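You operate a simulated robot arm through the tools that you are given. There is no shell and no other tool. Be economical: measure what you need, move in short steps, check, and stop when the job is done.

Carry out the task below with a simulated two-armed robot. There is one attempt and no reset: what you move stays moved.

TASK
Put the small blue coil in the green caddy. Take the black book from the chest-high board of the corner shelving and put it on the top board of the corner shelving. Put the box that says "x2" from the top of the long desk on the orange notebook and the box that says "+7" on the top of the long bench. Stack the carton labelled "clips" from the top of the long desk on top of the carton that says "plugs". Press the first router key from the left to switch it off. Fetch the blue spool and set it on the top of the long desk. Stack the small carton labelled "caps" from the top of the long bench on top of the small carton marked "nuts". Put the purple block on top of the orange cable spool. Put the belt pack labelled "C" from the top of the plug bench on the white card and the belt pack that says "A" on top of the green cable spool. Take the yellow microphone on the top of the steel cabinet and put it away on the top of the long table. Any order will do. Set down upright: belt pack.

It is judged by the outcome, as a careful person would: the job done as asked, and still so three seconds after it is handed in. It fails if anything else is knocked over, pushed out of place, dropped, spilled or broken. A push-on lid holds only when it is set on centred and level and pressed home; a screw cap is set on level and turned clockwise until tight.

THE ROBOT
Two 7-joint arms with fingered hands on one trunk, on a base that drives. Base frame: it is fixed to the floor where the robot stands at the start and does not move with it; the origin is under the middle of the robot, x ahead of it, y to its left, z up; the surface under the hand at the start is at about z = 0.73. Readings come in m, degrees, newtons and seconds.
The left shoulder is at the start at [0.031, 0.104, 1.229], the right one opposite. With the tool pointing down near the work surface each hand reaches from about 0.1 to 0.5 m from the robot's upright axis, wherever it stands, measured 20 degrees to its own side. Places, roughly: belt pack [-0.25, -4.25, 1]; blue effect box, orange effect box, purple effect  [0.5, 0.75, 0.75]; blue spool (6x6x4 cm) [-0.8, 1.2, 0.9]; book [-1, -4, 1.25]; carton [0.5, 0.75, 0.75]; first router key [-0.1, 1.8, 1]; green cable spool [0.25, -4, 0.75]; green caddy (28x15x5 cm) [1.2, -2.5, 0.7]; orange cable spool [0.75, -4, 0.75]; orange notebook [0.5, 1.25, 0.75]; purple block [0, -4, 0.25]; small blue coil (5x5x3 cm) [0.5, -0.1, 0.7]; small carton [-1, 0, 1]; top board of the corner shelving [-1.2, -3.8, 1.6]; top of the long bench [-1, 0.2, 0.8]; top of the long desk [0.8, 0.9, 0.7]; top of the long table [5.5, -2.3, 0.8]; white card (8x6x1 cm) [-0.3, -4, 0.9]; yellow microphone (5x18x5 cm) [6, -3, 0.8]. Payload 2.4 kg a hand.
The tool frame of a hand sits at the grasp point between the pads (the TCP): z along the fingers, y along the line on which they close. The tips reach 0.017 m beyond it. Largest opening 0.088 m; the body of the gripper starts 0.047 m behind the TCP. The gripper is a hand of 2 fingers: y runs from the thumb to the fingers, the wrist lies at [0, 0, -0.165] in the tool frame, and closing takes about 1.5 s.
Orientation is that of the tool frame in the base frame, as a unit quaternion [x, y, z, w]. With the fingers straight down and closing along the base's y, the tool's x points along the base's -x, its y along +y and its z along -z.

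THE INTERFACE
- The arms move only by the tool step_arm. It takes "left_increments", "right_increments" or both (then of equal length, played together; a hand with none holds still); each is a list of rows, each a list of 7 numbers: the shift along the tool's x, y, z in units of 200 mm (1.0 is 200 mm), then the turn, a rotation vector about the tool's x, y, z in units of 120 degrees (1.0 is 120 degrees), then the closure, from 0 (fully open) to 1 (shut). In form: [[dx, dy, dz, wx, wy, wz, gripper], ...]. A call has 1 to 8 rows; each row is the pose to reach, as a shift and turn from the pose commanded when the call began, along the tool's axes at that moment. A call with a number of a shift or a turn outside -1 to 1 is refused whole. Each row takes 0.2 s and may step no farther than 0.05 m and 8.6 degrees from the row before; otherwise, or with a gripper value out of range, the whole call is refused. Where a pose cannot be reached the arm comes as near as it can. A force on the tool above 40 N (or 10 N above the force at the start of the call, whichever is more), or a blocked arm, ends the call early, and 0.2 s more pass. The fingers move at their own pace (about 0.153 m/s each) and stop on an object; they squeeze with about 30 N. The grip force told is the motor's: it shows also when the fingers shut on nothing. Time passes only in rows, and 0.2 s behind the last, so rows that repeat a pose let the fingers close. It gives the time, the measured TCP pose, the force on the tool (base axes), the opening and the grip force at its end, in the units of the frame above (readings bear some noise), with the torque about the TCP (base axes, N m) and any sound that the robot's microphone picked up.
- Cameras (640 x 400 px; columns grow to the right, rows downward): "scene" is now at [0.0771, -0.0817, 1.1285]; the picture's right is [-0.87, -0.50, 0.00], its down [-0.18, 0.31, -0.93] and it looks along [0.46, -0.81, -0.36] (base axes); focal length 214 px, centre (320, 200). "left" rides on the left gripper at [-0.05, 0.003, -0.064] in its tool frame; the picture's right is [-0.06, -1.00, 0.00], its down [0.78, -0.05, -0.62] and it looks along [0.62, -0.04, 0.79] (tool axes); focal length 275 px, centre (320, 200). "right" rides on the right gripper at [0.05, 0.003, -0.064] in its tool frame; the picture's right is [-0.06, 1.00, 0.00], its down [-0.78, -0.05, -0.62] and it looks along [-0.62, -0.04, 0.79] (tool axes); focal length 275 px, centre (320, 200). There is no depth. A picture from a camera that has moved, and an enlarged one, comes with that camera's place and axes in the base frame and with its lens.
- snapshot(camera): a new picture of that camera. It takes no simulated time.
- slide_trunk(by): slides the trunk up (or, below 0, down) by that many m; the arms and the scene camera ride with it, the base frame stays. It gives what a move gives, with no picture.
- steer(legs): drives the robot by 1 to 6 legs, each [ahead, left, turn to the left] in m, m and degrees, along the robot's own axes; the way and the turn of a leg run together, so that a leg with both is an arc; at most 1.5 m and 180 degrees a leg. The arms and the cameras ride along, it lands a little off, and it stops where it bumps. It gives what a move gives.
- set_grasp(shape, hand): the hand has 2 fingers and takes this shape, open, in about a second: jaw (thumb against the fingers, like two jaws); tri (thumb and two fingers); tip (a fingertip pinch); poke (one finger out to press); point (the index stretched); flat (the hand flat); cup (the hand cupped); fist (a fist). The gripper value then closes the fingers along that shape, each until it touches; the sizes above hold for jaw. It gives what a move gives, with no picture.
- turn_head(pan, tilt): turns the head with the scene camera to pan (to the left, within 60 degrees either way) and tilt (down, from -29 to 69), counted from straight ahead of the robot. It gives what a move gives.
- inspect(camera, box): a new picture of the part [left, top, right, bottom] of that camera's present view, enlarged. It takes no simulated time.
- close_job(): hands the job in; it is judged then, once.

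Work in short steps. Places have to be worked out from the pictures, the camera data and where the tool is seen: move nearer, look again, correct. Check each grasp and each placing, and mend what went wrong. You have 556 turns and 370 pictures in all, those below and enlarged ones among them. Open the grippers and draw the arms clear of the work before you hand the job in, unless the task says otherwise; then end with one line.

The tools are called after "Request:" by a JSON object that holds its "api" and its "payload". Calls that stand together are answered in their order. step_arm: Moves the arms, as the interface text tells. Its arguments: {"type":"object","properties":{"left_increments":{"type":"array","items":{"type":"array","items":{"type":"number"}}},"right_increments":{"type":"array","items":{"type":"array","items":{"type":"number"}}}},"required":[]} The other tools are called the same way: slide_trunk (by) slides the trunk up or down; set_grasp (shape, hand) gives the hand a shape; steer (legs) drives the base; turn_head (pan, tilt) turns the head that bears the scene camera; snapshot (camera) takes a picture; inspect (camera, box) takes an enlarged picture of a part of a camera's view; close_job () hands the job in.

At the start:

```text
time: 0.0
left_ee_pos: [0.3172, 0.4042, 1.1676]
left_ee_rot: [0.0, 1.0, 0.0, 0.0]
left_wrist_force: [-0.4, 0.1, 0.3]
left_torque: [-0.02, 0.01, 0.01]
left_width: 0.0881
left_gripper_force: 0.0
left_shape: jaw
right_ee_pos: [0.3521, 0.0561, 1.1318]
right_ee_rot: [0.0, 1.0, 0.0, 0.0]
right_wrist_force: [0.1, -0.1, 0.0]
right_torque: [0.01, 0.01, 0.0]
right_width: 0.0878
right_gripper_force: 0.1
right_shape: jaw
trunk travel left (down, up): [-0.458, 0.392]
robot x, y, heading: [-0.0044, 0.0024, 0.0]
head pan, tilt: [-60.2, 21.2]
```

scene: 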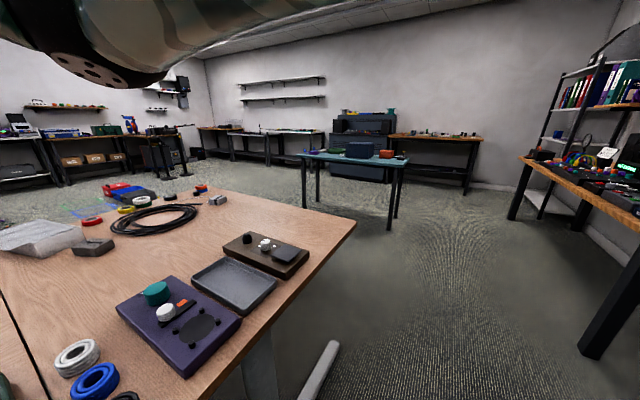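
right: 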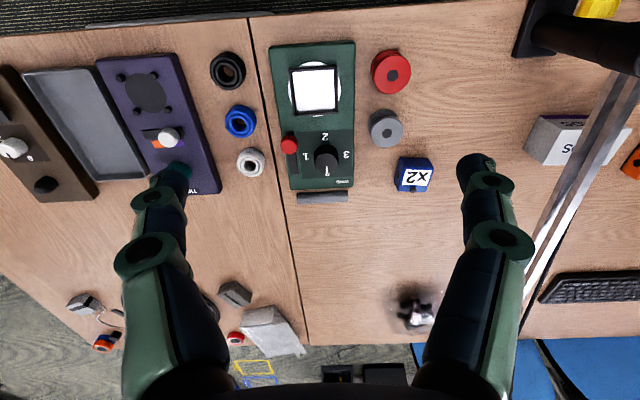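
left: 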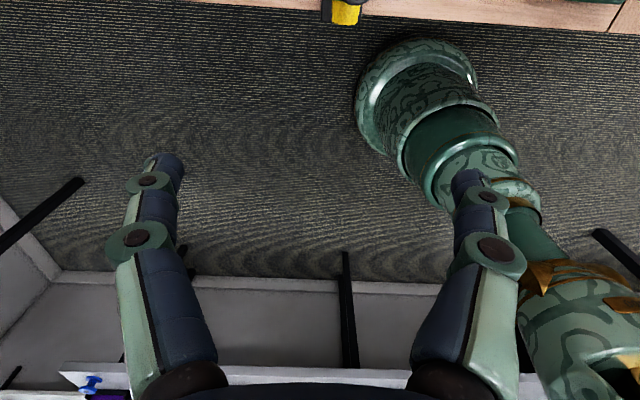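

I start by surveying: turn the head straight ahead and to the left.

Request:
{"api": "turn_head", "payload": {"pan": 0, "tilt": 40}}

Request:
{"api": "snapshot", "payload": {"camera": "scene"}}

Request:
{"api": "turn_head", "payload": {"pan": 60, "tilt": 25}}

Request:
{"api": "snapshot", "payload": {"camera": "scene"}}

```text
time: 1.3
left_ee_pos: [0.3165, 0.4016, 1.1672]
left_ee_rot: [0.001, 1.0, 0.0, 0.0]
left_wrist_force: [0.6, -0.5, -0.3]
left_torque: [-0.03, 0.01, 0.01]
left_width: 0.088
left_gripper_force: 0.0
left_shape: jaw
right_ee_pos: [0.3518, 0.0559, 1.1325]
right_ee_rot: [0.001, 1.0, -0.001, 0.0]
right_wrist_force: [0.3, 0.0, 0.5]
right_torque: [-0.01, 0.0, -0.02]
right_width: 0.0879
right_gripper_force: 0.0
right_shape: jaw
trunk travel left (down, up): [-0.458, 0.392]
robot x, y, heading: [-0.0062, 0.0001, 0.0]
head pan, tilt: [0.0, 40.0]
```

```text
366 pictures are left
camera scene: at [0.1159, -0.0011, 1.099], right [0.0, -1.0, 0.0], down [-0.64, 0.0, -0.77], along [0.77, 0.0, -0.64], focal length 214 px, centre (320, 200)
```

scene: 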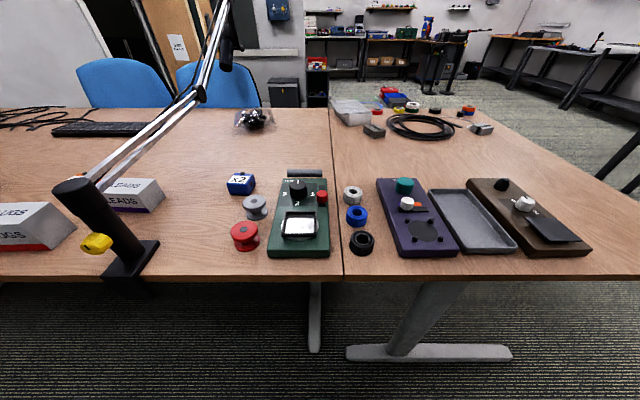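

```text
time: 2.6
left_ee_pos: [0.3181, 0.4037, 1.1685]
left_ee_rot: [0.0, 1.0, 0.0, 0.001]
left_wrist_force: [0.9, -0.5, 1.0]
left_torque: [-0.03, 0.02, -0.03]
left_width: 0.0883
left_gripper_force: 0.0
left_shape: jaw
right_ee_pos: [0.3529, 0.0562, 1.1333]
right_ee_rot: [0.001, 1.0, -0.001, 0.0]
right_wrist_force: [0.2, -0.4, 0.3]
right_torque: [-0.01, -0.01, -0.02]
right_width: 0.0878
right_gripper_force: 0.1
right_shape: jaw
trunk travel left (down, up): [-0.458, 0.392]
robot x, y, heading: [-0.0014, -0.0007, -0.1]
head pan, tilt: [60.0, 25.0]
```

```text
365 pictures are left
camera scene: at [0.077, 0.0787, 1.1223], right [0.87, -0.5, 0.0], down [-0.21, -0.37, -0.91], along [0.45, 0.78, -0.42], focal length 214 px, centre (320, 200)
```

scene: 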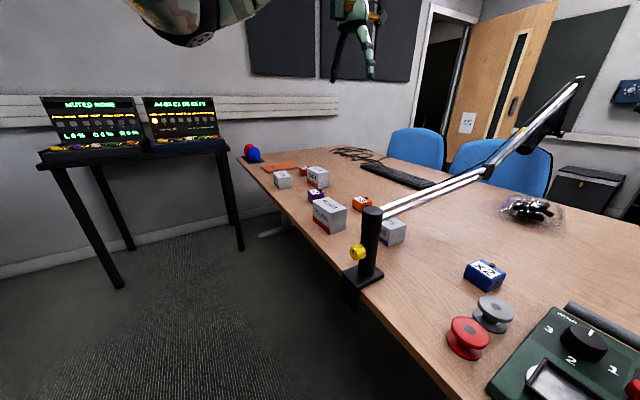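

Zooming into the left desk half and the router devices.

Request:
{"api": "inspect", "payload": {"camera": "scene", "box": [230, 130, 430, 255]}}

Request:
{"api": "inspect", "payload": {"camera": "scene", "box": [30, 80, 240, 211]}}

```text
3.20 times, centred on (330, 192) of scene
camera zoom: at [0.077, 0.0787, 1.1223], right [0.87, -0.5, 0.0], down [-0.21, -0.37, -0.91], along [0.45, 0.78, -0.42], focal length 686 px, centre (288, 224)
```

zoom: 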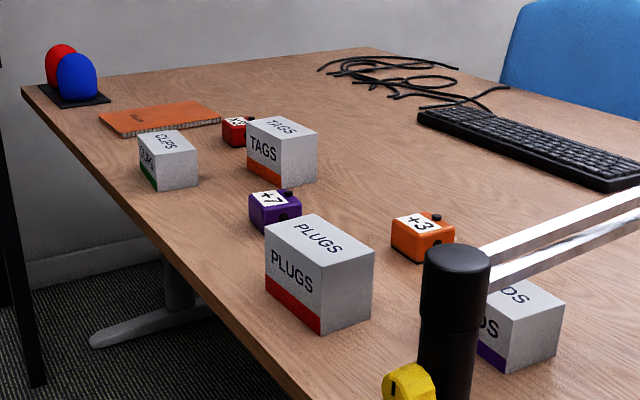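

```text
3.05 times, centred on (135, 146) of scene
camera zoom: at [0.077, 0.0787, 1.1223], right [0.87, -0.5, 0.0], down [-0.21, -0.37, -0.91], along [0.45, 0.78, -0.42], focal length 654 px, centre (884, 366)
```

zoom: 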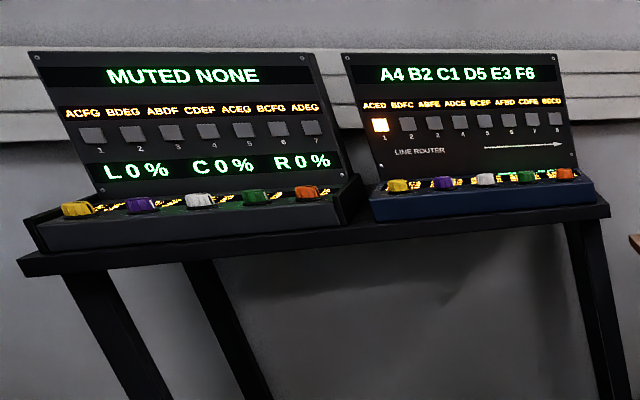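

Desk layout is estimated (x2 ≈ (0.60,0.22), plugs ≈ (0.42,0.61), +7 ≈ (0.48,0.82), clips ≈ (0.42,1.04), notebook ≈ (0.53,1.3)). I look down at the base clearance and then behind-left.

Request:
{"api": "turn_head", "payload": {"pan": 0, "tilt": 69}}

Request:
{"api": "snapshot", "payload": {"camera": "scene"}}

```text
time: 3.9
left_ee_pos: [0.3179, 0.4018, 1.1679]
left_ee_rot: [0.0, 1.0, 0.001, 0.0]
left_wrist_force: [1.3, 0.0, -0.5]
left_torque: [0.0, -0.02, 0.01]
left_width: 0.0881
left_gripper_force: 0.1
left_shape: jaw
right_ee_pos: [0.3521, 0.0558, 1.1328]
right_ee_rot: [0.001, 1.0, -0.001, -0.001]
right_wrist_force: [0.2, 0.0, -0.2]
right_torque: [0.02, 0.0, 0.02]
right_width: 0.0881
right_gripper_force: 0.1
right_shape: jaw
trunk travel left (down, up): [-0.458, 0.392]
robot x, y, heading: [0.0016, 0.0022, -0.1]
head pan, tilt: [0.0, 68.8]
```

```text
362 pictures are left
camera scene: at [0.0868, -0.001, 1.0629], right [0.0, -1.0, 0.0], down [-0.93, 0.0, -0.36], along [0.36, 0.0, -0.93], focal length 214 px, centre (320, 200)
```

scene: 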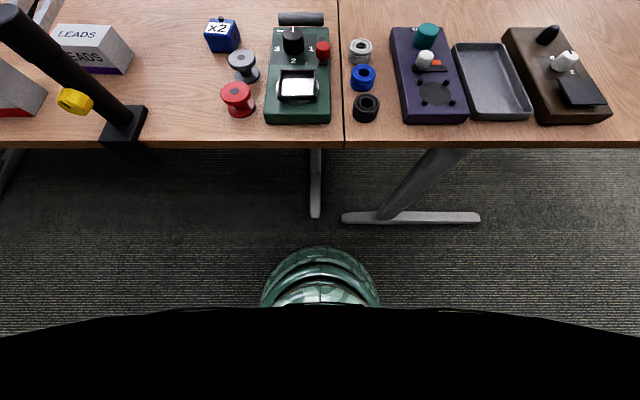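

Base front is ~0.2 ahead of the axis; desk feet start at x≈0.4. I drive to stand at about (0.12, 0.32) so the right hand can reach the x2 box.

Request:
{"api": "steer", "payload": {"legs": [[0, 0.32, 0], [0.12, 0, 0]]}}

Request:
{"api": "snapshot", "payload": {"camera": "right"}}

```text
time: 6.9
left_ee_pos: [0.4377, 0.7236, 1.1681]
left_ee_rot: [0.0, 1.0, 0.0, 0.0]
left_wrist_force: [-0.8, 1.1, 0.4]
left_torque: [0.0, -0.01, -0.01]
left_width: 0.0878
left_gripper_force: 0.0
left_shape: jaw
right_ee_pos: [0.4717, 0.377, 1.1323]
right_ee_rot: [0.0, 1.0, -0.001, -0.001]
right_wrist_force: [0.5, 0.6, -0.7]
right_torque: [0.02, -0.03, -0.03]
right_width: 0.0879
right_gripper_force: 0.0
right_shape: jaw
trunk travel left (down, up): [-0.458, 0.392]
robot x, y, heading: [0.1187, 0.3167, -0.1]
head pan, tilt: [0.0, 68.8]
```

```text
361 pictures are left
camera right: at [0.4226, 0.3792, 1.1965], right [0.06, 1.0, 0.0], down [0.78, -0.05, 0.62], along [0.62, -0.04, -0.79], focal length 275 px, centre (320, 200)
```

right: 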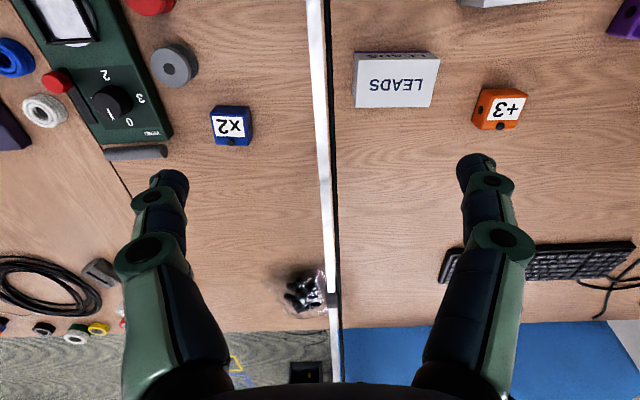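

x2 at ≈(0.60,0.221). Moving the right hand above it, clear of the boom, then partly down.

Request:
{"api": "step_arm", "payload": {"right_increments": [[-0.127, -0.156, 0, 0, 0, 0, 0], [-0.254, -0.312, 0, 0, 0, 0, 0], [-0.38, -0.47, 0, 0, 0, 0, 0], [-0.51, -0.624, 0, 0, 0, 0, 0], [-0.635, -0.78, 0, 0, 0, 0, 0], [-0.635, -0.78, 0.25, 0, 0, 0, 0], [-0.635, -0.78, 0.5, 0, 0, 0, 0], [-0.635, -0.78, 0.75, 0, 0, 0, 0]]}}

Request:
{"api": "snapshot", "payload": {"camera": "right"}}

```text
time: 8.7
left_ee_pos: [0.4375, 0.7245, 1.1676]
left_ee_rot: [0.001, 1.0, 0.0, 0.0]
left_wrist_force: [0.3, -0.6, 0.4]
left_torque: [0.0, 0.01, 0.02]
left_width: 0.0878
left_gripper_force: 0.1
left_shape: jaw
right_ee_pos: [0.5975, 0.2189, 0.9821]
right_ee_rot: [0.001, 1.0, 0.0, 0.0]
right_wrist_force: [0.7, -0.4, -1.0]
right_torque: [-0.01, 0.0, 0.01]
right_width: 0.0883
right_gripper_force: 0.0
right_shape: jaw
trunk travel left (down, up): [-0.458, 0.392]
robot x, y, heading: [0.1202, 0.3215, -0.3]
head pan, tilt: [0.0, 68.8]
```

```text
360 pictures are left
camera right: at [0.5481, 0.222, 1.0466], right [0.06, 1.0, 0.0], down [0.78, -0.05, 0.62], along [0.62, -0.04, -0.79], focal length 275 px, centre (320, 200)
```

right: 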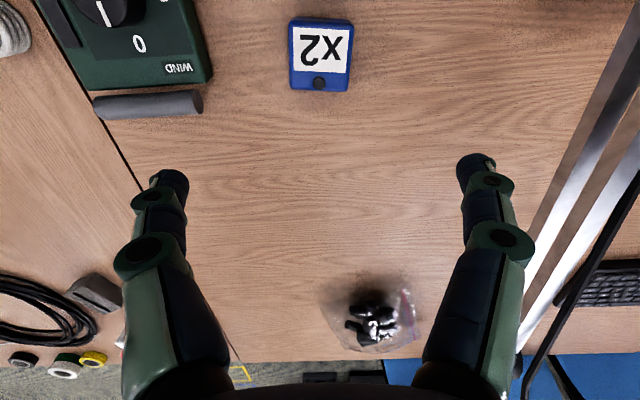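

Box centred, yawed ~7°. Turn the hand to match and descend.

Request:
{"api": "step_arm", "payload": {"right_increments": [[-0.02, 0, 0.2, 0, 0, 0.06, 0], [-0.02, 0, 0.4, 0, 0, 0.06, 0], [-0.02, 0, 0.6, 0, 0, 0.06, 0], [-0.02, 0, 0.8, 0, 0, 0.06, 0], [-0.02, 0, 0.95, 0, 0, 0.06, 0]]}}

Request:
{"api": "snapshot", "payload": {"camera": "right"}}

```text
time: 9.9
left_ee_pos: [0.4376, 0.7232, 1.1692]
left_ee_rot: [0.001, 1.0, 0.001, 0.0]
left_wrist_force: [0.4, -1.0, 0.0]
left_torque: [0.0, -0.02, -0.03]
left_width: 0.0879
left_gripper_force: 0.1
left_shape: jaw
right_ee_pos: [0.5907, 0.2179, 0.7948]
right_ee_rot: [0.062, 0.998, -0.001, 0.0]
right_wrist_force: [-0.4, -1.2, 0.3]
right_torque: [0.02, -0.03, -0.01]
right_width: 0.088
right_gripper_force: 0.1
right_shape: jaw
right hand out of reach, approached as far as the arm can: row 5
trunk travel left (down, up): [-0.458, 0.392]
robot x, y, heading: [0.1235, 0.3213, -0.3]
head pan, tilt: [0.0, 68.8]
```

```text
359 pictures are left
camera right: at [0.5427, 0.2272, 0.8591], right [0.19, 0.98, 0.0], down [0.77, -0.15, 0.62], along [0.61, -0.12, -0.78], focal length 275 px, centre (320, 200)
```

right: 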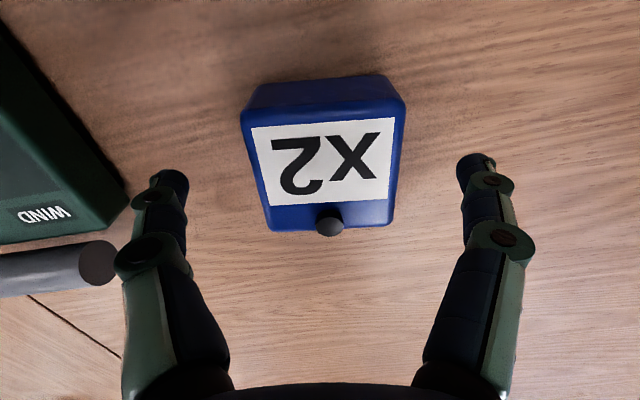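

Nearly at reach limit; the box is well centred between the fingers. Slide the trunk down a bit to finish the descent.

Request:
{"api": "slide_trunk", "payload": {"by": -0.035}}

Request:
{"api": "step_arm", "payload": {"right_increments": [[0, 0, 0, 0, 0, 0, 0.5], [0, 0, 0, 0, 0, 0, 1], [0, 0, 0, 0, 0, 0, 1], [0, 0, 0, 0, 0, 0, 1], [0, 0, 0, 0, 0, 0, 1]]}}

```text
time: 10.7
left_ee_pos: [0.4372, 0.7227, 1.1341]
left_ee_rot: [0.001, 1.0, 0.0, -0.001]
left_wrist_force: [-0.2, -0.4, -0.5]
left_torque: [0.04, -0.03, 0.02]
left_width: 0.0878
left_gripper_force: 0.1
left_shape: jaw
right_ee_pos: [0.5928, 0.2183, 0.7605]
right_ee_rot: [0.065, 0.998, 0.0, 0.0]
right_wrist_force: [0.4, 0.4, 0.0]
right_torque: [0.02, 0.0, 0.01]
right_width: 0.0877
right_gripper_force: 0.0
right_shape: jaw
trunk travel left (down, up): [-0.423, 0.427]
robot x, y, heading: [0.1197, 0.3208, -0.1]
head pan, tilt: [0.0, 68.8]
```

```text
time: 11.9
left_ee_pos: [0.4371, 0.7235, 1.1338]
left_ee_rot: [0.001, 1.0, 0.0, 0.0]
left_wrist_force: [-0.5, -0.1, -0.6]
left_torque: [0.04, -0.01, -0.02]
left_width: 0.0878
left_gripper_force: 0.0
left_shape: jaw
right_ee_pos: [0.5928, 0.218, 0.7602]
right_ee_rot: [0.064, 0.998, -0.001, 0.0]
right_wrist_force: [-0.8, 1.0, -0.5]
right_torque: [0.02, -0.03, 0.01]
right_width: 0.0526
right_gripper_force: 29.5
right_shape: jaw
trunk travel left (down, up): [-0.423, 0.427]
robot x, y, heading: [0.1223, 0.3177, 0.0]
head pan, tilt: [0.0, 68.8]
```

Gripped (5.3 cm). Lift straight up and check.

Request:
{"api": "step_arm", "payload": {"right_increments": [[0, 0, -0.25, 0, 0, 0, 1], [0, 0, -0.5, 0, 0, 0, 1], [0, 0, -0.75, 0, 0, 0, 1], [0, 0, -1, 0, 0, 0, 1]]}}

Request:
{"api": "step_arm", "payload": {"right_increments": [[0, 0, -0.25, 0, 0, 0, 1], [0, 0, -0.5, 0, 0, 0, 1], [0, 0, -0.75, 0, 0, 0, 1], [0, 0, -1, 0, 0, 0, 1], [0.25, 0, -1, 0, 0, 0, 1], [0.5, 0, -1, 0, 0, 0, 1], [0.75, 0, -1, 0, 0, 0, 1], [1, 0, -1, 0, 0, 0, 1]]}}

Request:
{"api": "snapshot", "payload": {"camera": "right"}}

```text
time: 12.9
left_ee_pos: [0.4367, 0.7236, 1.1336]
left_ee_rot: [0.001, 1.0, 0.001, -0.001]
left_wrist_force: [-0.7, -0.5, -0.4]
left_torque: [0.01, 0.01, 0.02]
left_width: 0.0876
left_gripper_force: 0.0
left_shape: jaw
right_ee_pos: [0.5924, 0.2168, 0.9598]
right_ee_rot: [0.064, 0.998, -0.001, -0.001]
right_wrist_force: [-0.3, 0.0, -1.7]
right_torque: [0.0, 0.05, -0.01]
right_width: 0.0525
right_gripper_force: 29.8
right_shape: jaw
trunk travel left (down, up): [-0.423, 0.427]
robot x, y, heading: [0.1186, 0.3205, -0.3]
head pan, tilt: [0.0, 68.8]
```

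```text
time: 14.7
left_ee_pos: [0.4368, 0.7227, 1.1336]
left_ee_rot: [0.001, 1.0, 0.0, 0.0]
left_wrist_force: [-1.0, -0.2, 0.3]
left_torque: [0.0, 0.01, -0.02]
left_width: 0.0878
left_gripper_force: 0.1
left_shape: jaw
right_ee_pos: [0.3923, 0.2442, 1.1594]
right_ee_rot: [0.065, 0.998, -0.001, -0.001]
right_wrist_force: [0.2, 0.1, -1.6]
right_torque: [-0.03, 0.0, 0.0]
right_width: 0.0526
right_gripper_force: 29.9
right_shape: jaw
trunk travel left (down, up): [-0.423, 0.427]
robot x, y, heading: [0.1175, 0.3257, -0.2]
head pan, tilt: [0.0, 68.8]
```

```text
358 pictures are left
camera right: at [0.3437, 0.2535, 1.2237], right [0.19, 0.98, 0.0], down [0.77, -0.15, 0.62], along [0.61, -0.12, -0.79], focal length 275 px, centre (320, 200)
```

right: 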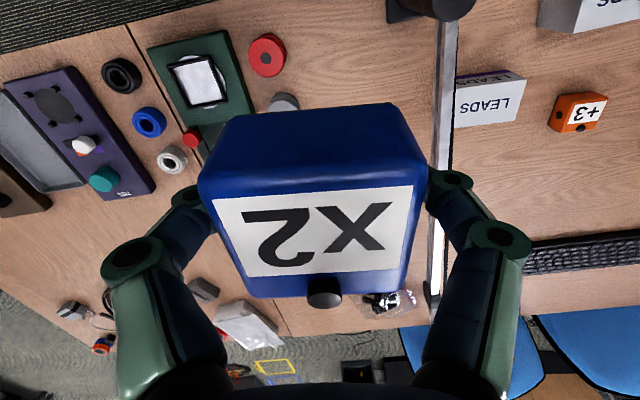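

x2 held firmly. Back away from the desk and strafe left towards the notebook; then look.

Request:
{"api": "steer", "payload": {"legs": [[-0.12, 0, 0], [0, 0.75, 0]]}}

Request:
{"api": "turn_head", "payload": {"pan": 0, "tilt": 45}}

Request:
{"api": "snapshot", "payload": {"camera": "scene"}}

Request:
{"api": "turn_head", "payload": {"pan": 60, "tilt": 30}}

Request:
{"api": "snapshot", "payload": {"camera": "scene"}}

```text
time: 19.6
left_ee_pos: [0.3207, 1.4681, 1.1326]
left_ee_rot: [0.002, 1.0, -0.001, 0.0]
left_wrist_force: [0.6, -0.7, -0.4]
left_torque: [0.02, 0.03, 0.03]
left_width: 0.0877
left_gripper_force: 0.0
left_shape: jaw
right_ee_pos: [0.275, 0.9912, 1.1592]
right_ee_rot: [0.066, 0.998, -0.001, -0.001]
right_wrist_force: [-0.3, -0.2, -1.2]
right_torque: [-0.01, 0.02, -0.01]
right_width: 0.0522
right_gripper_force: 30.5
right_shape: jaw
trunk travel left (down, up): [-0.423, 0.427]
robot x, y, heading: [0.0018, 1.0669, -0.0]
head pan, tilt: [0.0, 68.8]
```

```text
time: 20.4
left_ee_pos: [0.3192, 1.4704, 1.1324]
left_ee_rot: [0.001, 1.0, 0.001, 0.0]
left_wrist_force: [0.0, 0.0, -0.2]
left_torque: [0.01, -0.03, -0.01]
left_width: 0.0879
left_gripper_force: 0.0
left_shape: jaw
right_ee_pos: [0.2752, 0.9912, 1.1603]
right_ee_rot: [0.066, 0.998, 0.0, 0.0]
right_wrist_force: [0.4, 0.0, -0.6]
right_torque: [0.0, 0.01, -0.01]
right_width: 0.0522
right_gripper_force: 30.4
right_shape: jaw
trunk travel left (down, up): [-0.423, 0.427]
robot x, y, heading: [0.001, 1.0661, -0.3]
head pan, tilt: [0.0, 45.0]
```

```text
357 pictures are left
camera scene: at [0.1138, 1.0662, 1.0564], right [0.0, -1.0, 0.0], down [-0.71, 0.0, -0.71], along [0.71, 0.0, -0.71], focal length 214 px, centre (320, 200)
```

scene: 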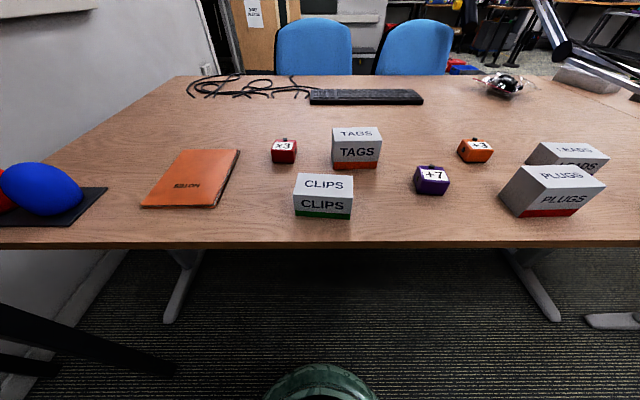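

```text
time: 21.7
left_ee_pos: [0.3207, 1.4687, 1.1336]
left_ee_rot: [0.002, 1.0, 0.0, 0.001]
left_wrist_force: [0.8, -0.9, 0.4]
left_torque: [0.02, 0.0, -0.01]
left_width: 0.0878
left_gripper_force: 0.0
left_shape: jaw
right_ee_pos: [0.2752, 0.991, 1.1587]
right_ee_rot: [0.065, 0.998, 0.001, 0.0]
right_wrist_force: [-0.4, 0.5, -0.7]
right_torque: [-0.01, 0.0, -0.02]
right_width: 0.0524
right_gripper_force: 30.1
right_shape: jaw
trunk travel left (down, up): [-0.423, 0.427]
robot x, y, heading: [0.0027, 1.0694, -0.2]
head pan, tilt: [60.0, 30.0]
```

```text
356 pictures are left
camera scene: at [0.0781, 1.1446, 1.0791], right [0.86, -0.5, 0.0], down [-0.25, -0.43, -0.87], along [0.44, 0.75, -0.5], focal length 214 px, centre (320, 200)
```

scene: 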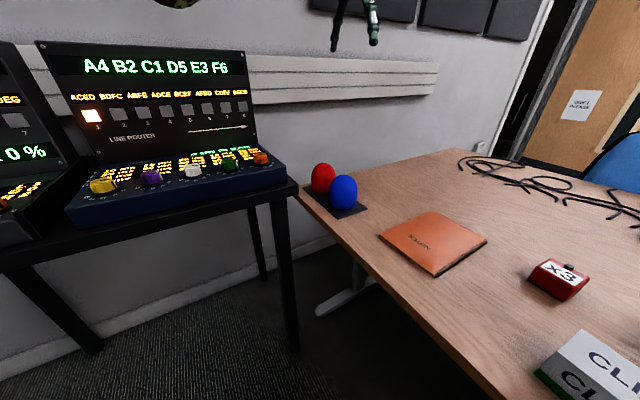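

Notebook centre ≈ (0.515,1.355); router table front edge y≈1.65. Pull the left hand in a little, then drive to (0.13,1.28).

Request:
{"api": "step_arm", "payload": {"left_increments": [[0, -0.2, 0, 0, 0, 0, 0], [0, -0.4, 0, 0, 0, 0, 0], [0, -0.6, 0, 0, 0, 0, 0]]}}

Request:
{"api": "steer", "payload": {"legs": [[0, 0.21, 0], [0.13, 0, 0]]}}

Request:
{"api": "snapshot", "payload": {"camera": "right"}}

```text
time: 22.5
left_ee_pos: [0.3196, 1.3492, 1.1332]
left_ee_rot: [0.002, 1.0, 0.0, 0.0]
left_wrist_force: [0.4, -0.2, -0.3]
left_torque: [0.0, -0.03, 0.0]
left_width: 0.0878
left_gripper_force: 0.1
left_shape: jaw
right_ee_pos: [0.2748, 0.9909, 1.1595]
right_ee_rot: [0.065, 0.998, 0.0, 0.0]
right_wrist_force: [-0.2, 0.3, -2.0]
right_torque: [0.02, 0.0, -0.01]
right_width: 0.052
right_gripper_force: 29.8
right_shape: jaw
trunk travel left (down, up): [-0.423, 0.427]
robot x, y, heading: [0.0032, 1.0686, 0.0]
head pan, tilt: [60.0, 30.0]
```

```text
time: 25.1
left_ee_pos: [0.4487, 1.5614, 1.1334]
left_ee_rot: [0.001, 1.0, 0.0, 0.0]
left_wrist_force: [-0.3, 0.2, 0.3]
left_torque: [0.01, 0.0, 0.0]
left_width: 0.0881
left_gripper_force: 0.1
left_shape: jaw
right_ee_pos: [0.4075, 1.2029, 1.1605]
right_ee_rot: [0.065, 0.998, -0.001, -0.001]
right_wrist_force: [0.1, -0.7, -2.5]
right_torque: [-0.03, 0.01, -0.02]
right_width: 0.0523
right_gripper_force: 29.8
right_shape: jaw
trunk travel left (down, up): [-0.423, 0.427]
robot x, y, heading: [0.1304, 1.2789, -0.1]
head pan, tilt: [60.0, 30.0]
```

```text
355 pictures are left
camera right: at [0.3584, 1.2121, 1.2236], right [0.19, 0.98, 0.0], down [0.77, -0.15, 0.62], along [0.61, -0.12, -0.79], focal length 275 px, centre (320, 200)
```

right: 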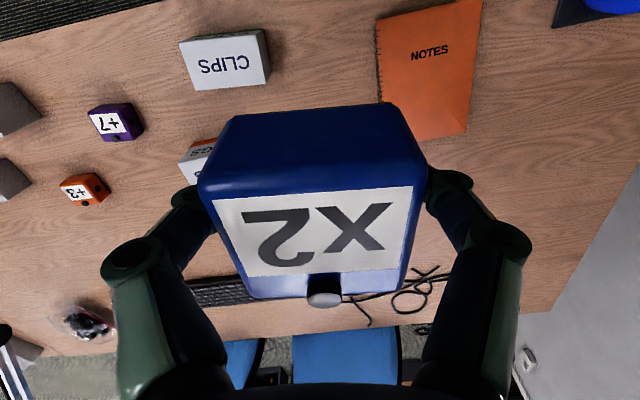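

Notebook centre confirmed ≈ (0.505,1.36). Move over it and descend partly.

Request:
{"api": "step_arm", "payload": {"right_increments": [[-0.097, 0.204, 0, 0, 0, 0, 1], [-0.19, 0.41, 0, 0, 0, 0, 1], [-0.29, 0.613, 0, 0, 0, 0, 1], [-0.385, 0.8175, 0, 0, 0, 0, 1], [-0.385, 0.8175, 0.25, 0, 0, 0, 1], [-0.385, 0.8175, 0.5, 0, 0, 0, 1], [-0.385, 0.8175, 0.75, 0, 0, 0, 1], [-0.385, 0.8175, 1, 0, 0, 0, 1]]}}

Request:
{"api": "snapshot", "payload": {"camera": "right"}}

```text
time: 26.9
left_ee_pos: [0.449, 1.5623, 1.1343]
left_ee_rot: [0.001, 1.0, 0.0, 0.0]
left_wrist_force: [-0.3, -0.3, -0.2]
left_torque: [0.03, 0.04, -0.02]
left_width: 0.0879
left_gripper_force: 0.0
left_shape: jaw
right_ee_pos: [0.5047, 1.3548, 0.9592]
right_ee_rot: [0.064, 0.998, -0.001, 0.0]
right_wrist_force: [0.0, 0.3, -1.2]
right_torque: [0.02, 0.01, -0.01]
right_width: 0.0518
right_gripper_force: 30.1
right_shape: jaw
trunk travel left (down, up): [-0.423, 0.427]
robot x, y, heading: [0.135, 1.2791, -0.1]
head pan, tilt: [60.0, 30.0]
```

```text
354 pictures are left
camera right: at [0.4547, 1.3643, 1.0225], right [0.19, 0.98, 0.0], down [0.77, -0.15, 0.62], along [0.61, -0.12, -0.79], focal length 275 px, centre (320, 200)
```

right: 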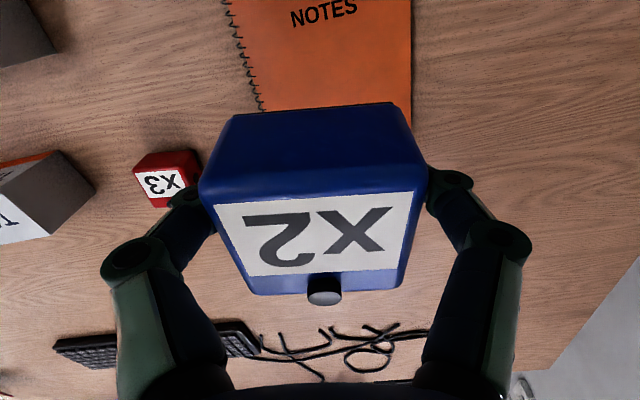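

Over the notebook. Descend to just above contact.

Request:
{"api": "step_arm", "payload": {"right_increments": [[0, 0, 0.2, 0, 0, 0, 1], [0, 0, 0.4, 0, 0, 0, 1], [0, 0, 0.6, 0, 0, 0, 1], [0, 0, 0.75, 0, 0, 0, 1], [0, 0, 0.85, 0, 0, 0, 1], [0, 0, 0.91, 0, 0, 0, 1]]}}

Request:
{"api": "snapshot", "payload": {"camera": "right"}}

```text
time: 28.3
left_ee_pos: [0.4469, 1.5616, 1.134]
left_ee_rot: [0.001, 1.0, 0.0, -0.001]
left_wrist_force: [-0.2, 0.7, 0.7]
left_torque: [0.02, 0.0, -0.01]
left_width: 0.088
left_gripper_force: 0.1
left_shape: jaw
right_ee_pos: [0.5039, 1.3538, 0.7762]
right_ee_rot: [0.064, 0.998, -0.001, 0.001]
right_wrist_force: [-0.4, 0.2, -0.7]
right_torque: [0.0, -0.01, 0.04]
right_width: 0.0523
right_gripper_force: 30.1
right_shape: jaw
trunk travel left (down, up): [-0.423, 0.427]
robot x, y, heading: [0.1317, 1.2772, -0.2]
head pan, tilt: [60.0, 30.0]
```

```text
353 pictures are left
camera right: at [0.4547, 1.3637, 0.8407], right [0.19, 0.98, 0.0], down [0.77, -0.15, 0.62], along [0.61, -0.12, -0.79], focal length 275 px, centre (320, 200)
```

right: 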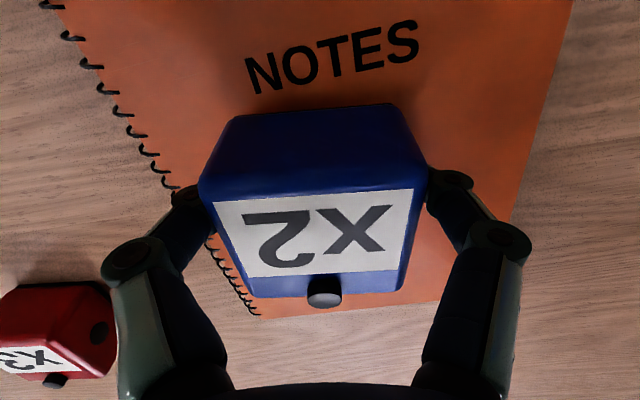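

Well centred; lower in small steps until contact.

Request:
{"api": "step_arm", "payload": {"right_increments": [[0, 0, 0.02, 0, 0, 0, 1], [0, 0, 0.04, 0, 0, 0, 1], [0, 0, 0.055, 0, 0, 0, 1]]}}

```text
time: 29.1
left_ee_pos: [0.4475, 1.5617, 1.1336]
left_ee_rot: [0.001, 1.0, 0.0, 0.001]
left_wrist_force: [-0.1, -0.1, 0.6]
left_torque: [-0.05, 0.0, 0.03]
left_width: 0.0879
left_gripper_force: 0.0
left_shape: jaw
right_ee_pos: [0.5037, 1.3558, 0.7681]
right_ee_rot: [0.063, 0.998, 0.002, 0.002]
right_wrist_force: [-0.7, 1.4, 25.0]
right_torque: [-0.11, 0.01, 0.05]
right_width: 0.0505
right_gripper_force: 30.1
right_shape: jaw
trunk travel left (down, up): [-0.423, 0.427]
robot x, y, heading: [0.1303, 1.28, -0.1]
head pan, tilt: [60.0, 30.0]
```

Contact (25 N). Release and lift.

Request:
{"api": "step_arm", "payload": {"right_increments": [[0, 0, -0.01, 0, 0, 0, 1], [0, 0, -0.01, 0, 0, 0, 0.3], [0, 0, -0.01, 0, 0, 0, 0], [0, 0, -0.01, 0, 0, 0, 0], [0, 0, -0.2, 0, 0, 0, 0], [0, 0, -0.45, 0, 0, 0, 0], [0, 0, -0.7, 0, 0, 0, 0], [0, 0, -0.95, 0, 0, 0, 0]]}}

Request:
{"api": "snapshot", "payload": {"camera": "right"}}

```text
time: 30.9
left_ee_pos: [0.4476, 1.5623, 1.1335]
left_ee_rot: [0.0, 1.0, 0.0, -0.001]
left_wrist_force: [0.3, -0.1, -0.1]
left_torque: [-0.03, -0.03, 0.02]
left_width: 0.0879
left_gripper_force: 0.0
left_shape: jaw
right_ee_pos: [0.5041, 1.3537, 0.957]
right_ee_rot: [0.064, 0.998, -0.001, 0.001]
right_wrist_force: [-0.9, -0.5, 0.0]
right_torque: [-0.03, 0.02, 0.01]
right_width: 0.0877
right_gripper_force: 0.1
right_shape: jaw
trunk travel left (down, up): [-0.423, 0.427]
robot x, y, heading: [0.1283, 1.2796, -0.1]
head pan, tilt: [60.0, 30.0]
```

```text
352 pictures are left
camera right: at [0.4548, 1.3633, 1.0209], right [0.19, 0.98, 0.0], down [0.77, -0.15, 0.62], along [0.61, -0.12, -0.79], focal length 275 px, centre (320, 200)
```

right: 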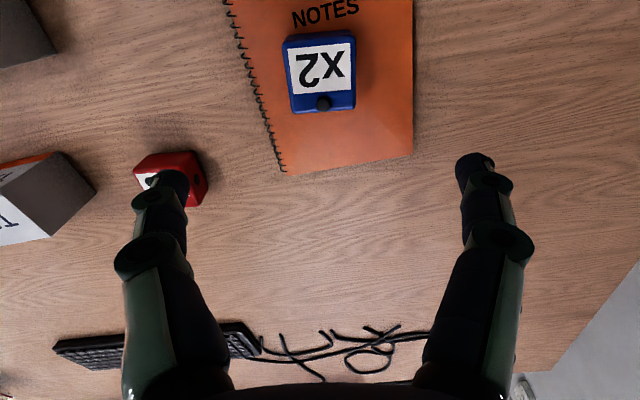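

x2 sits on the notebook. Next the clips carton ≈ (0.415,1.06), gripped across x; I move over while turning the right hand.

Request:
{"api": "step_arm", "payload": {"right_increments": [[0.03, -0.15, 0, 0, 0, 0.065, 0], [0.06, -0.3, 0, 0, 0, 0.13, 0], [0.09, -0.45, 0, 0, 0, 0.195, 0], [0.12, -0.6, 0, 0, 0, 0.26, 0], [0.15, -0.75, 0, 0, 0, 0.325, 0], [0.18, -0.9, 0, 0, 0, 0.39, 0], [0.21, -0.98, 0, 0, 0, 0.455, 0], [0.21, -0.98, 0, 0, 0, 0.52, 0]]}}

Request:
{"api": "snapshot", "payload": {"camera": "right"}}

```text
time: 32.7
left_ee_pos: [0.4485, 1.561, 1.1335]
left_ee_rot: [0.001, 1.0, 0.001, 0.0]
left_wrist_force: [0.1, -0.4, 0.2]
left_torque: [0.02, 0.01, 0.0]
left_width: 0.0878
left_gripper_force: 0.1
left_shape: jaw
right_ee_pos: [0.4359, 1.166, 0.956]
right_ee_rot: [0.573, 0.82, 0.0, 0.001]
right_wrist_force: [-0.7, 0.0, -0.3]
right_torque: [-0.01, -0.01, 0.02]
right_width: 0.0881
right_gripper_force: 0.1
right_shape: jaw
trunk travel left (down, up): [-0.423, 0.427]
robot x, y, heading: [0.1307, 1.2769, -0.1]
head pan, tilt: [60.0, 30.0]
```

```text
351 pictures are left
camera right: at [0.4228, 1.213, 1.0212], right [0.96, 0.29, 0.0], down [0.22, -0.75, 0.62], along [0.18, -0.59, -0.79], focal length 275 px, centre (320, 200)
```

right: 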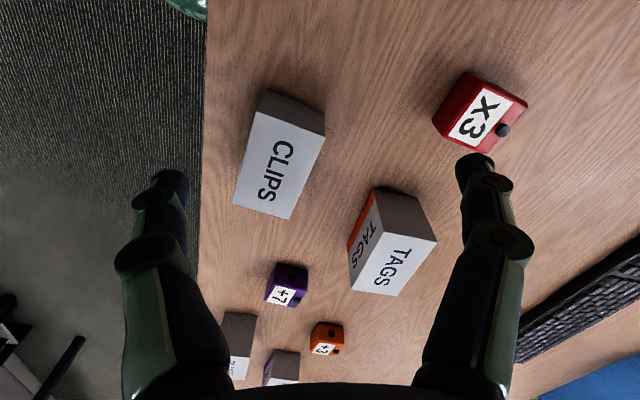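

Clips centre ≈ (0.426,1.067), yaw ~-5°. Align over it and descend halfway.

Request:
{"api": "step_arm", "payload": {"right_increments": [[-0.15, -0.072, 0, 0, 0, 0.07, 0], [-0.3, -0.145, 0, 0, 0, 0.14, 0], [-0.448, -0.217, 0, 0, 0, 0.21, 0], [-0.448, -0.217, 0.2, 0, 0, 0.21, 0], [-0.448, -0.217, 0.4, 0, 0, 0.21, 0], [-0.448, -0.217, 0.55, 0, 0, 0.21, 0]]}}

Request:
{"api": "snapshot", "payload": {"camera": "right"}}

```text
time: 34.1
left_ee_pos: [0.4489, 1.5621, 1.1334]
left_ee_rot: [0.001, 1.0, 0.0, 0.0]
left_wrist_force: [-0.6, -0.2, 0.3]
left_torque: [-0.05, 0.05, 0.01]
left_width: 0.0878
left_gripper_force: 0.0
left_shape: jaw
right_ee_pos: [0.4262, 1.0665, 0.8467]
right_ee_rot: [0.737, 0.675, -0.001, 0.001]
right_wrist_force: [-0.2, 0.3, 0.1]
right_torque: [0.02, -0.04, 0.03]
right_width: 0.0878
right_gripper_force: 0.0
right_shape: jaw
trunk travel left (down, up): [-0.423, 0.427]
robot x, y, heading: [0.1357, 1.2781, -0.0]
head pan, tilt: [60.0, 30.0]
```

```text
350 pictures are left
camera right: at [0.4339, 1.1155, 0.9103], right [0.99, -0.15, 0.0], down [-0.12, -0.78, 0.62], along [-0.09, -0.61, -0.78], focal length 275 px, centre (320, 200)
```

right: 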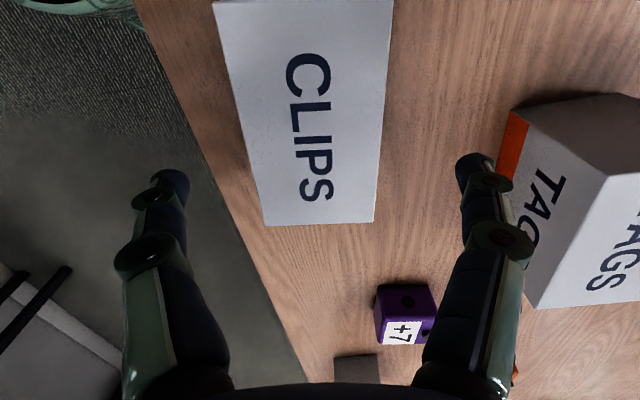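

Centred. Descend and close.

Request:
{"api": "step_arm", "payload": {"right_increments": [[0, 0, 0.18, 0, 0, 0, 0], [0, 0, 0.37, 0, 0, 0, 0], [0, 0, 0.37, 0, 0, 0, 1], [0, 0, 0.37, 0, 0, 0, 1], [0, 0, 0.37, 0, 0, 0, 1], [0, 0, 0.37, 0, 0, 0, 1]]}}

```text
time: 35.5
left_ee_pos: [0.4485, 1.5622, 1.1335]
left_ee_rot: [0.0, 1.0, 0.0, 0.001]
left_wrist_force: [0.7, 0.9, 0.4]
left_torque: [0.01, 0.01, -0.01]
left_width: 0.0874
left_gripper_force: 0.0
left_shape: jaw
right_ee_pos: [0.4262, 1.0668, 0.7716]
right_ee_rot: [0.737, 0.676, -0.001, 0.0]
right_wrist_force: [0.1, -0.5, 0.2]
right_torque: [-0.03, 0.01, -0.01]
right_width: 0.0619
right_gripper_force: 30.0
right_shape: jaw
trunk travel left (down, up): [-0.423, 0.427]
robot x, y, heading: [0.13, 1.2816, -0.2]
head pan, tilt: [60.0, 30.0]
```

Gripped. Lift high and drive right to y≈0.72.

Request:
{"api": "step_arm", "payload": {"right_increments": [[0, 0, -0.2, 0, 0, 0, 1], [0, 0, -0.4, 0, 0, 0, 1], [0, 0, -0.65, 0, 0, 0, 1], [0, 0, -0.9, 0, 0, 0, 1], [0, 0, -1, 0, 0, 0, 1]]}}

Request:
{"api": "steer", "payload": {"legs": [[0, -0.54, 0]]}}

Request:
{"api": "turn_head", "payload": {"pan": 0, "tilt": 60}}

Request:
{"api": "snapshot", "payload": {"camera": "scene"}}

Request:
{"api": "snapshot", "payload": {"camera": "right"}}

```text
time: 36.7
left_ee_pos: [0.4506, 1.5619, 1.1339]
left_ee_rot: [0.0, 1.0, 0.0, 0.0]
left_wrist_force: [-0.5, -0.1, 0.2]
left_torque: [-0.01, 0.02, 0.0]
left_width: 0.0879
left_gripper_force: 0.1
left_shape: jaw
right_ee_pos: [0.4278, 1.0666, 0.9721]
right_ee_rot: [0.737, 0.676, -0.001, -0.001]
right_wrist_force: [-1.0, 0.8, -2.5]
right_torque: [0.01, -0.04, -0.02]
right_width: 0.0617
right_gripper_force: 30.4
right_shape: jaw
trunk travel left (down, up): [-0.423, 0.427]
robot x, y, heading: [0.1333, 1.2785, -0.1]
head pan, tilt: [60.0, 30.0]
```

```text
time: 39.8
left_ee_pos: [0.4483, 1.0165, 1.134]
left_ee_rot: [0.002, 1.0, 0.001, 0.0]
left_wrist_force: [0.1, 0.1, 0.9]
left_torque: [0.01, 0.01, 0.04]
left_width: 0.0879
left_gripper_force: 0.1
left_shape: jaw
right_ee_pos: [0.4253, 0.5221, 0.9723]
right_ee_rot: [0.737, 0.676, 0.0, 0.001]
right_wrist_force: [-0.6, 0.2, -2.4]
right_torque: [0.02, -0.02, 0.02]
right_width: 0.0618
right_gripper_force: 30.6
right_shape: jaw
trunk travel left (down, up): [-0.423, 0.427]
robot x, y, heading: [0.1267, 0.7311, -0.2]
head pan, tilt: [60.0, 30.0]
```

```text
time: 41.1
left_ee_pos: [0.4478, 1.0174, 1.1328]
left_ee_rot: [0.001, 1.0, 0.0, 0.0]
left_wrist_force: [0.4, 0.8, -0.1]
left_torque: [0.0, 0.04, 0.02]
left_width: 0.088
left_gripper_force: 0.0
left_shape: jaw
right_ee_pos: [0.4258, 0.5229, 0.9712]
right_ee_rot: [0.738, 0.675, 0.001, 0.0]
right_wrist_force: [0.9, 1.2, -3.4]
right_torque: [-0.02, -0.01, 0.0]
right_width: 0.0616
right_gripper_force: 30.0
right_shape: jaw
trunk travel left (down, up): [-0.423, 0.427]
robot x, y, heading: [0.131, 0.7347, -0.2]
head pan, tilt: [0.0, 60.0]
```

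```text
349 pictures are left
camera scene: at [0.2288, 0.7336, 1.037], right [0.0, -1.0, 0.0], down [-0.87, 0.0, -0.5], along [0.5, 0.0, -0.87], focal length 214 px, centre (320, 200)
```

scene: 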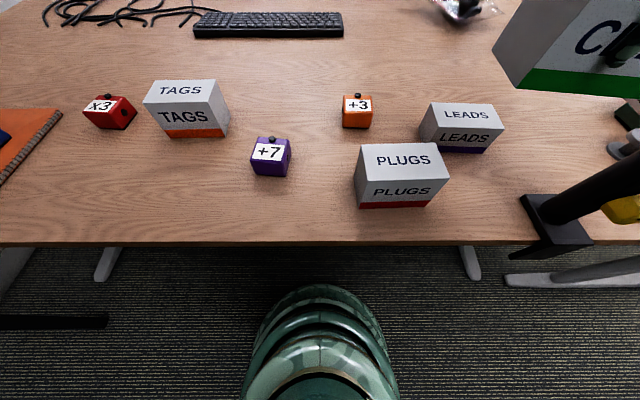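

```text
348 pictures are left
camera right: at [0.433, 0.5719, 1.0359], right [0.99, -0.15, 0.0], down [-0.12, -0.78, 0.62], along [-0.09, -0.61, -0.79], focal length 275 px, centre (320, 200)
```

right: 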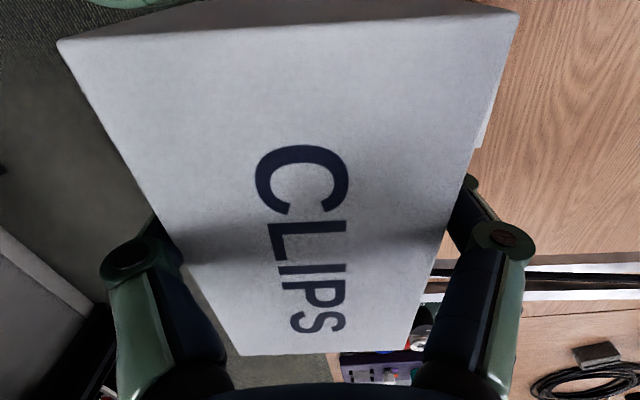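

Plugs carton estimated at (0.424,0.62), top z≈0.806. Enlarge to refine.

Request:
{"api": "inspect", "payload": {"camera": "scene", "box": [240, 80, 480, 230]}}

```text
2.67 times, centred on (360, 155) of scene
camera zoom: at [0.2288, 0.7336, 1.037], right [0.0, -1.0, 0.0], down [-0.87, 0.0, -0.5], along [0.5, 0.0, -0.87], focal length 572 px, centre (213, 320)
```

zoom: 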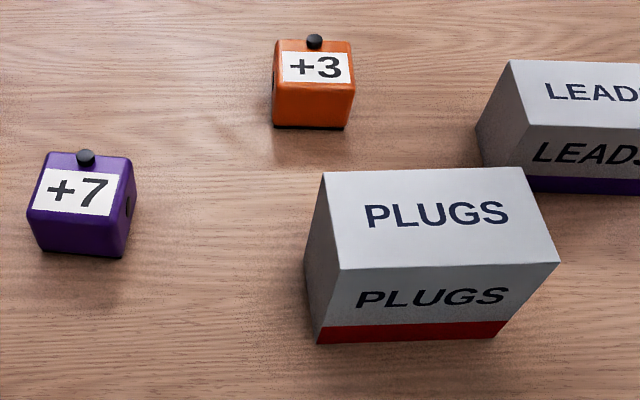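

Plugs top centre (0.423,0.619), yaw +2.6°, top z≈0.808. Bring the clips carton over it and down to just above.

Request:
{"api": "step_arm", "payload": {"right_increments": [[0.16, -0.02, 0, 0, 0, -0.02, 1], [0.32, -0.04, 0, 0, 0, -0.04, 1], [0.478, -0.058, 0, 0, 0, -0.063, 1], [0.478, -0.058, 0.2, 0, 0, -0.063, 1], [0.478, -0.058, 0.4, 0, 0, -0.063, 1], [0.478, -0.058, 0.53, 0, 0, -0.063, 1]]}}

Request:
{"api": "inspect", "payload": {"camera": "scene", "box": [240, 80, 480, 230]}}

```text
time: 42.5
left_ee_pos: [0.4484, 1.0175, 1.1346]
left_ee_rot: [0.002, 1.0, 0.0, 0.0]
left_wrist_force: [0.4, 0.4, -0.4]
left_torque: [-0.03, 0.0, 0.0]
left_width: 0.0881
left_gripper_force: 0.0
left_shape: jaw
right_ee_pos: [0.4231, 0.6186, 0.8662]
right_ee_rot: [0.692, 0.722, 0.001, -0.001]
right_wrist_force: [-0.4, -0.1, -2.5]
right_torque: [0.02, -0.02, 0.02]
right_width: 0.0617
right_gripper_force: 29.8
right_shape: jaw
trunk travel left (down, up): [-0.423, 0.427]
robot x, y, heading: [0.134, 0.7384, -0.3]
head pan, tilt: [0.0, 60.0]
```

```text
2.67 times, centred on (360, 155) of scene
camera zoom: at [0.2288, 0.7337, 1.037], right [0.0, -1.0, 0.0], down [-0.87, 0.0, -0.5], along [0.5, 0.0, -0.87], focal length 572 px, centre (213, 320)
```

zoom: 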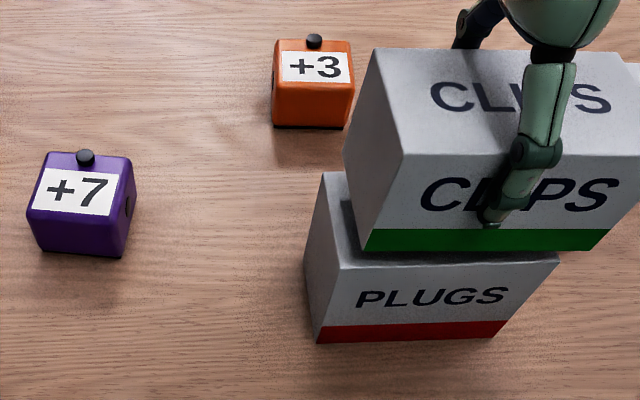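

Alignment within ~6 mm; shift +5 mm in y and lower to contact.

Request:
{"api": "step_arm", "payload": {"right_increments": [[0.028, 0, 0.03, 0, 0, 0, 1], [0.028, 0, 0.055, 0, 0, 0, 1], [0.028, 0, 0.07, 0, 0, 0, 1], [0.028, 0, 0.08, 0, 0, 0, 1]]}}

Request:
{"api": "inspect", "payload": {"camera": "scene", "box": [240, 80, 480, 230]}}

```text
time: 43.5
left_ee_pos: [0.4484, 1.0178, 1.134]
left_ee_rot: [0.001, 1.0, 0.001, 0.0]
left_wrist_force: [0.5, -0.3, -0.2]
left_torque: [-0.02, 0.01, 0.03]
left_width: 0.088
left_gripper_force: 0.1
left_shape: jaw
right_ee_pos: [0.4231, 0.6242, 0.8504]
right_ee_rot: [0.692, 0.722, 0.0, 0.001]
right_wrist_force: [-1.0, -1.5, 10.7]
right_torque: [-0.07, -0.02, -0.02]
right_width: 0.0606
right_gripper_force: 29.9
right_shape: jaw
trunk travel left (down, up): [-0.423, 0.427]
robot x, y, heading: [0.1278, 0.7339, -0.1]
head pan, tilt: [0.0, 60.0]
```

```text
2.67 times, centred on (360, 155) of scene
camera zoom: at [0.2282, 0.7337, 1.0372], right [0.0, -1.0, 0.0], down [-0.87, 0.0, -0.5], along [0.5, 0.0, -0.87], focal length 572 px, centre (213, 320)
```

zoom: 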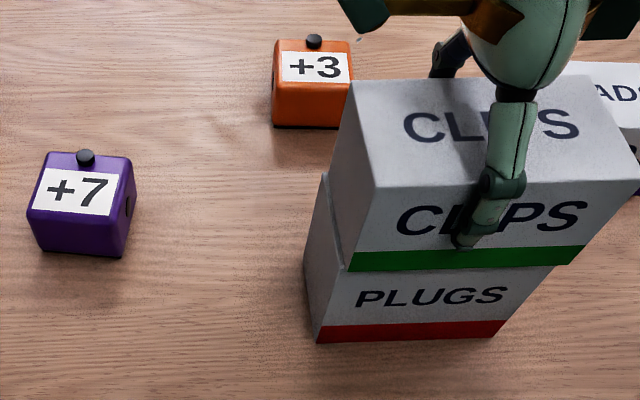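

Contact felt, alignment good. Release and rise.

Request:
{"api": "step_arm", "payload": {"right_increments": [[0, 0, 0, 0, 0, 0, 0.3], [0, 0, 0, 0, 0, 0, 0], [0, 0, 0, 0, 0, 0, 0], [0, 0, -0.15, 0, 0, 0, 0], [0, 0, -0.4, 0, 0, 0, 0], [0, 0, -0.65, 0, 0, 0, 0], [0, 0, -0.9, 0, 0, 0, 0]]}}

Request:
{"api": "snapshot", "payload": {"camera": "scene"}}

```text
time: 45.1
left_ee_pos: [0.4477, 1.0172, 1.1335]
left_ee_rot: [0.002, 1.0, 0.0, 0.0]
left_wrist_force: [-0.3, -0.2, -0.1]
left_torque: [-0.02, 0.01, 0.01]
left_width: 0.088
left_gripper_force: 0.0
left_shape: jaw
right_ee_pos: [0.422, 0.6234, 1.0307]
right_ee_rot: [0.692, 0.721, 0.0, 0.001]
right_wrist_force: [0.0, -0.9, -0.8]
right_torque: [-0.02, 0.01, -0.03]
right_width: 0.0879
right_gripper_force: 0.0
right_shape: jaw
trunk travel left (down, up): [-0.423, 0.427]
robot x, y, heading: [0.1287, 0.7368, -0.2]
head pan, tilt: [0.0, 60.0]
```

```text
344 pictures are left
camera scene: at [0.2287, 0.7337, 1.037], right [0.0, -1.0, 0.0], down [-0.87, 0.0, -0.5], along [0.5, 0.0, -0.87], focal length 214 px, centre (320, 200)
```

scene: 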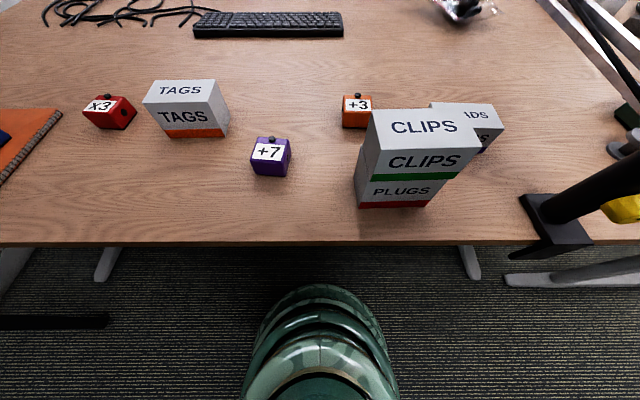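

Stack is good. Next pick "+7" at ≈(0.484,0.815) with the left hand.

Request:
{"api": "step_arm", "payload": {"left_increments": [[-0.04, -0.2, 0, 0, 0, 0, 0], [-0.08, -0.4, 0, 0, 0, 0, 0], [-0.12, -0.6, 0, 0, 0, 0, 0], [-0.16, -0.8, 0, 0, 0, 0, 0], [-0.18, -1, 0, 0, 0, 0, 0], [-0.18, -1, 0.25, 0, 0, 0, 0], [-0.18, -1, 0.5, 0, 0, 0, 0], [-0.18, -1, 0.75, 0, 0, 0, 0]]}}

Request:
{"api": "snapshot", "payload": {"camera": "left"}}

```text
time: 46.9
left_ee_pos: [0.4824, 0.8173, 0.9837]
left_ee_rot: [0.002, 1.0, 0.0, 0.001]
left_wrist_force: [-0.4, -0.4, 0.3]
left_torque: [0.0, 0.07, 0.01]
left_width: 0.088
left_gripper_force: 0.1
left_shape: jaw
right_ee_pos: [0.4215, 0.6241, 1.0305]
right_ee_rot: [0.692, 0.722, -0.001, 0.0]
right_wrist_force: [-0.4, -0.8, 0.2]
right_torque: [-0.03, 0.03, 0.0]
right_width: 0.0876
right_gripper_force: 0.1
right_shape: jaw
trunk travel left (down, up): [-0.423, 0.427]
robot x, y, heading: [0.1349, 0.7345, -0.3]
head pan, tilt: [0.0, 60.0]
```

```text
343 pictures are left
camera left: at [0.5314, 0.8198, 1.0473], right [0.06, -1.0, 0.0], down [-0.78, -0.05, 0.62], along [-0.62, -0.04, -0.79], focal length 275 px, centre (320, 200)
```

left: 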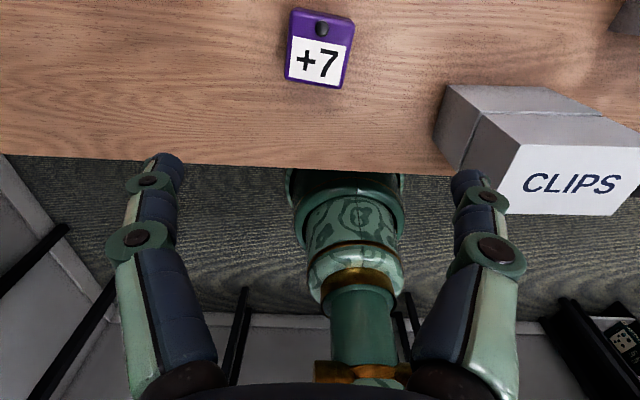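

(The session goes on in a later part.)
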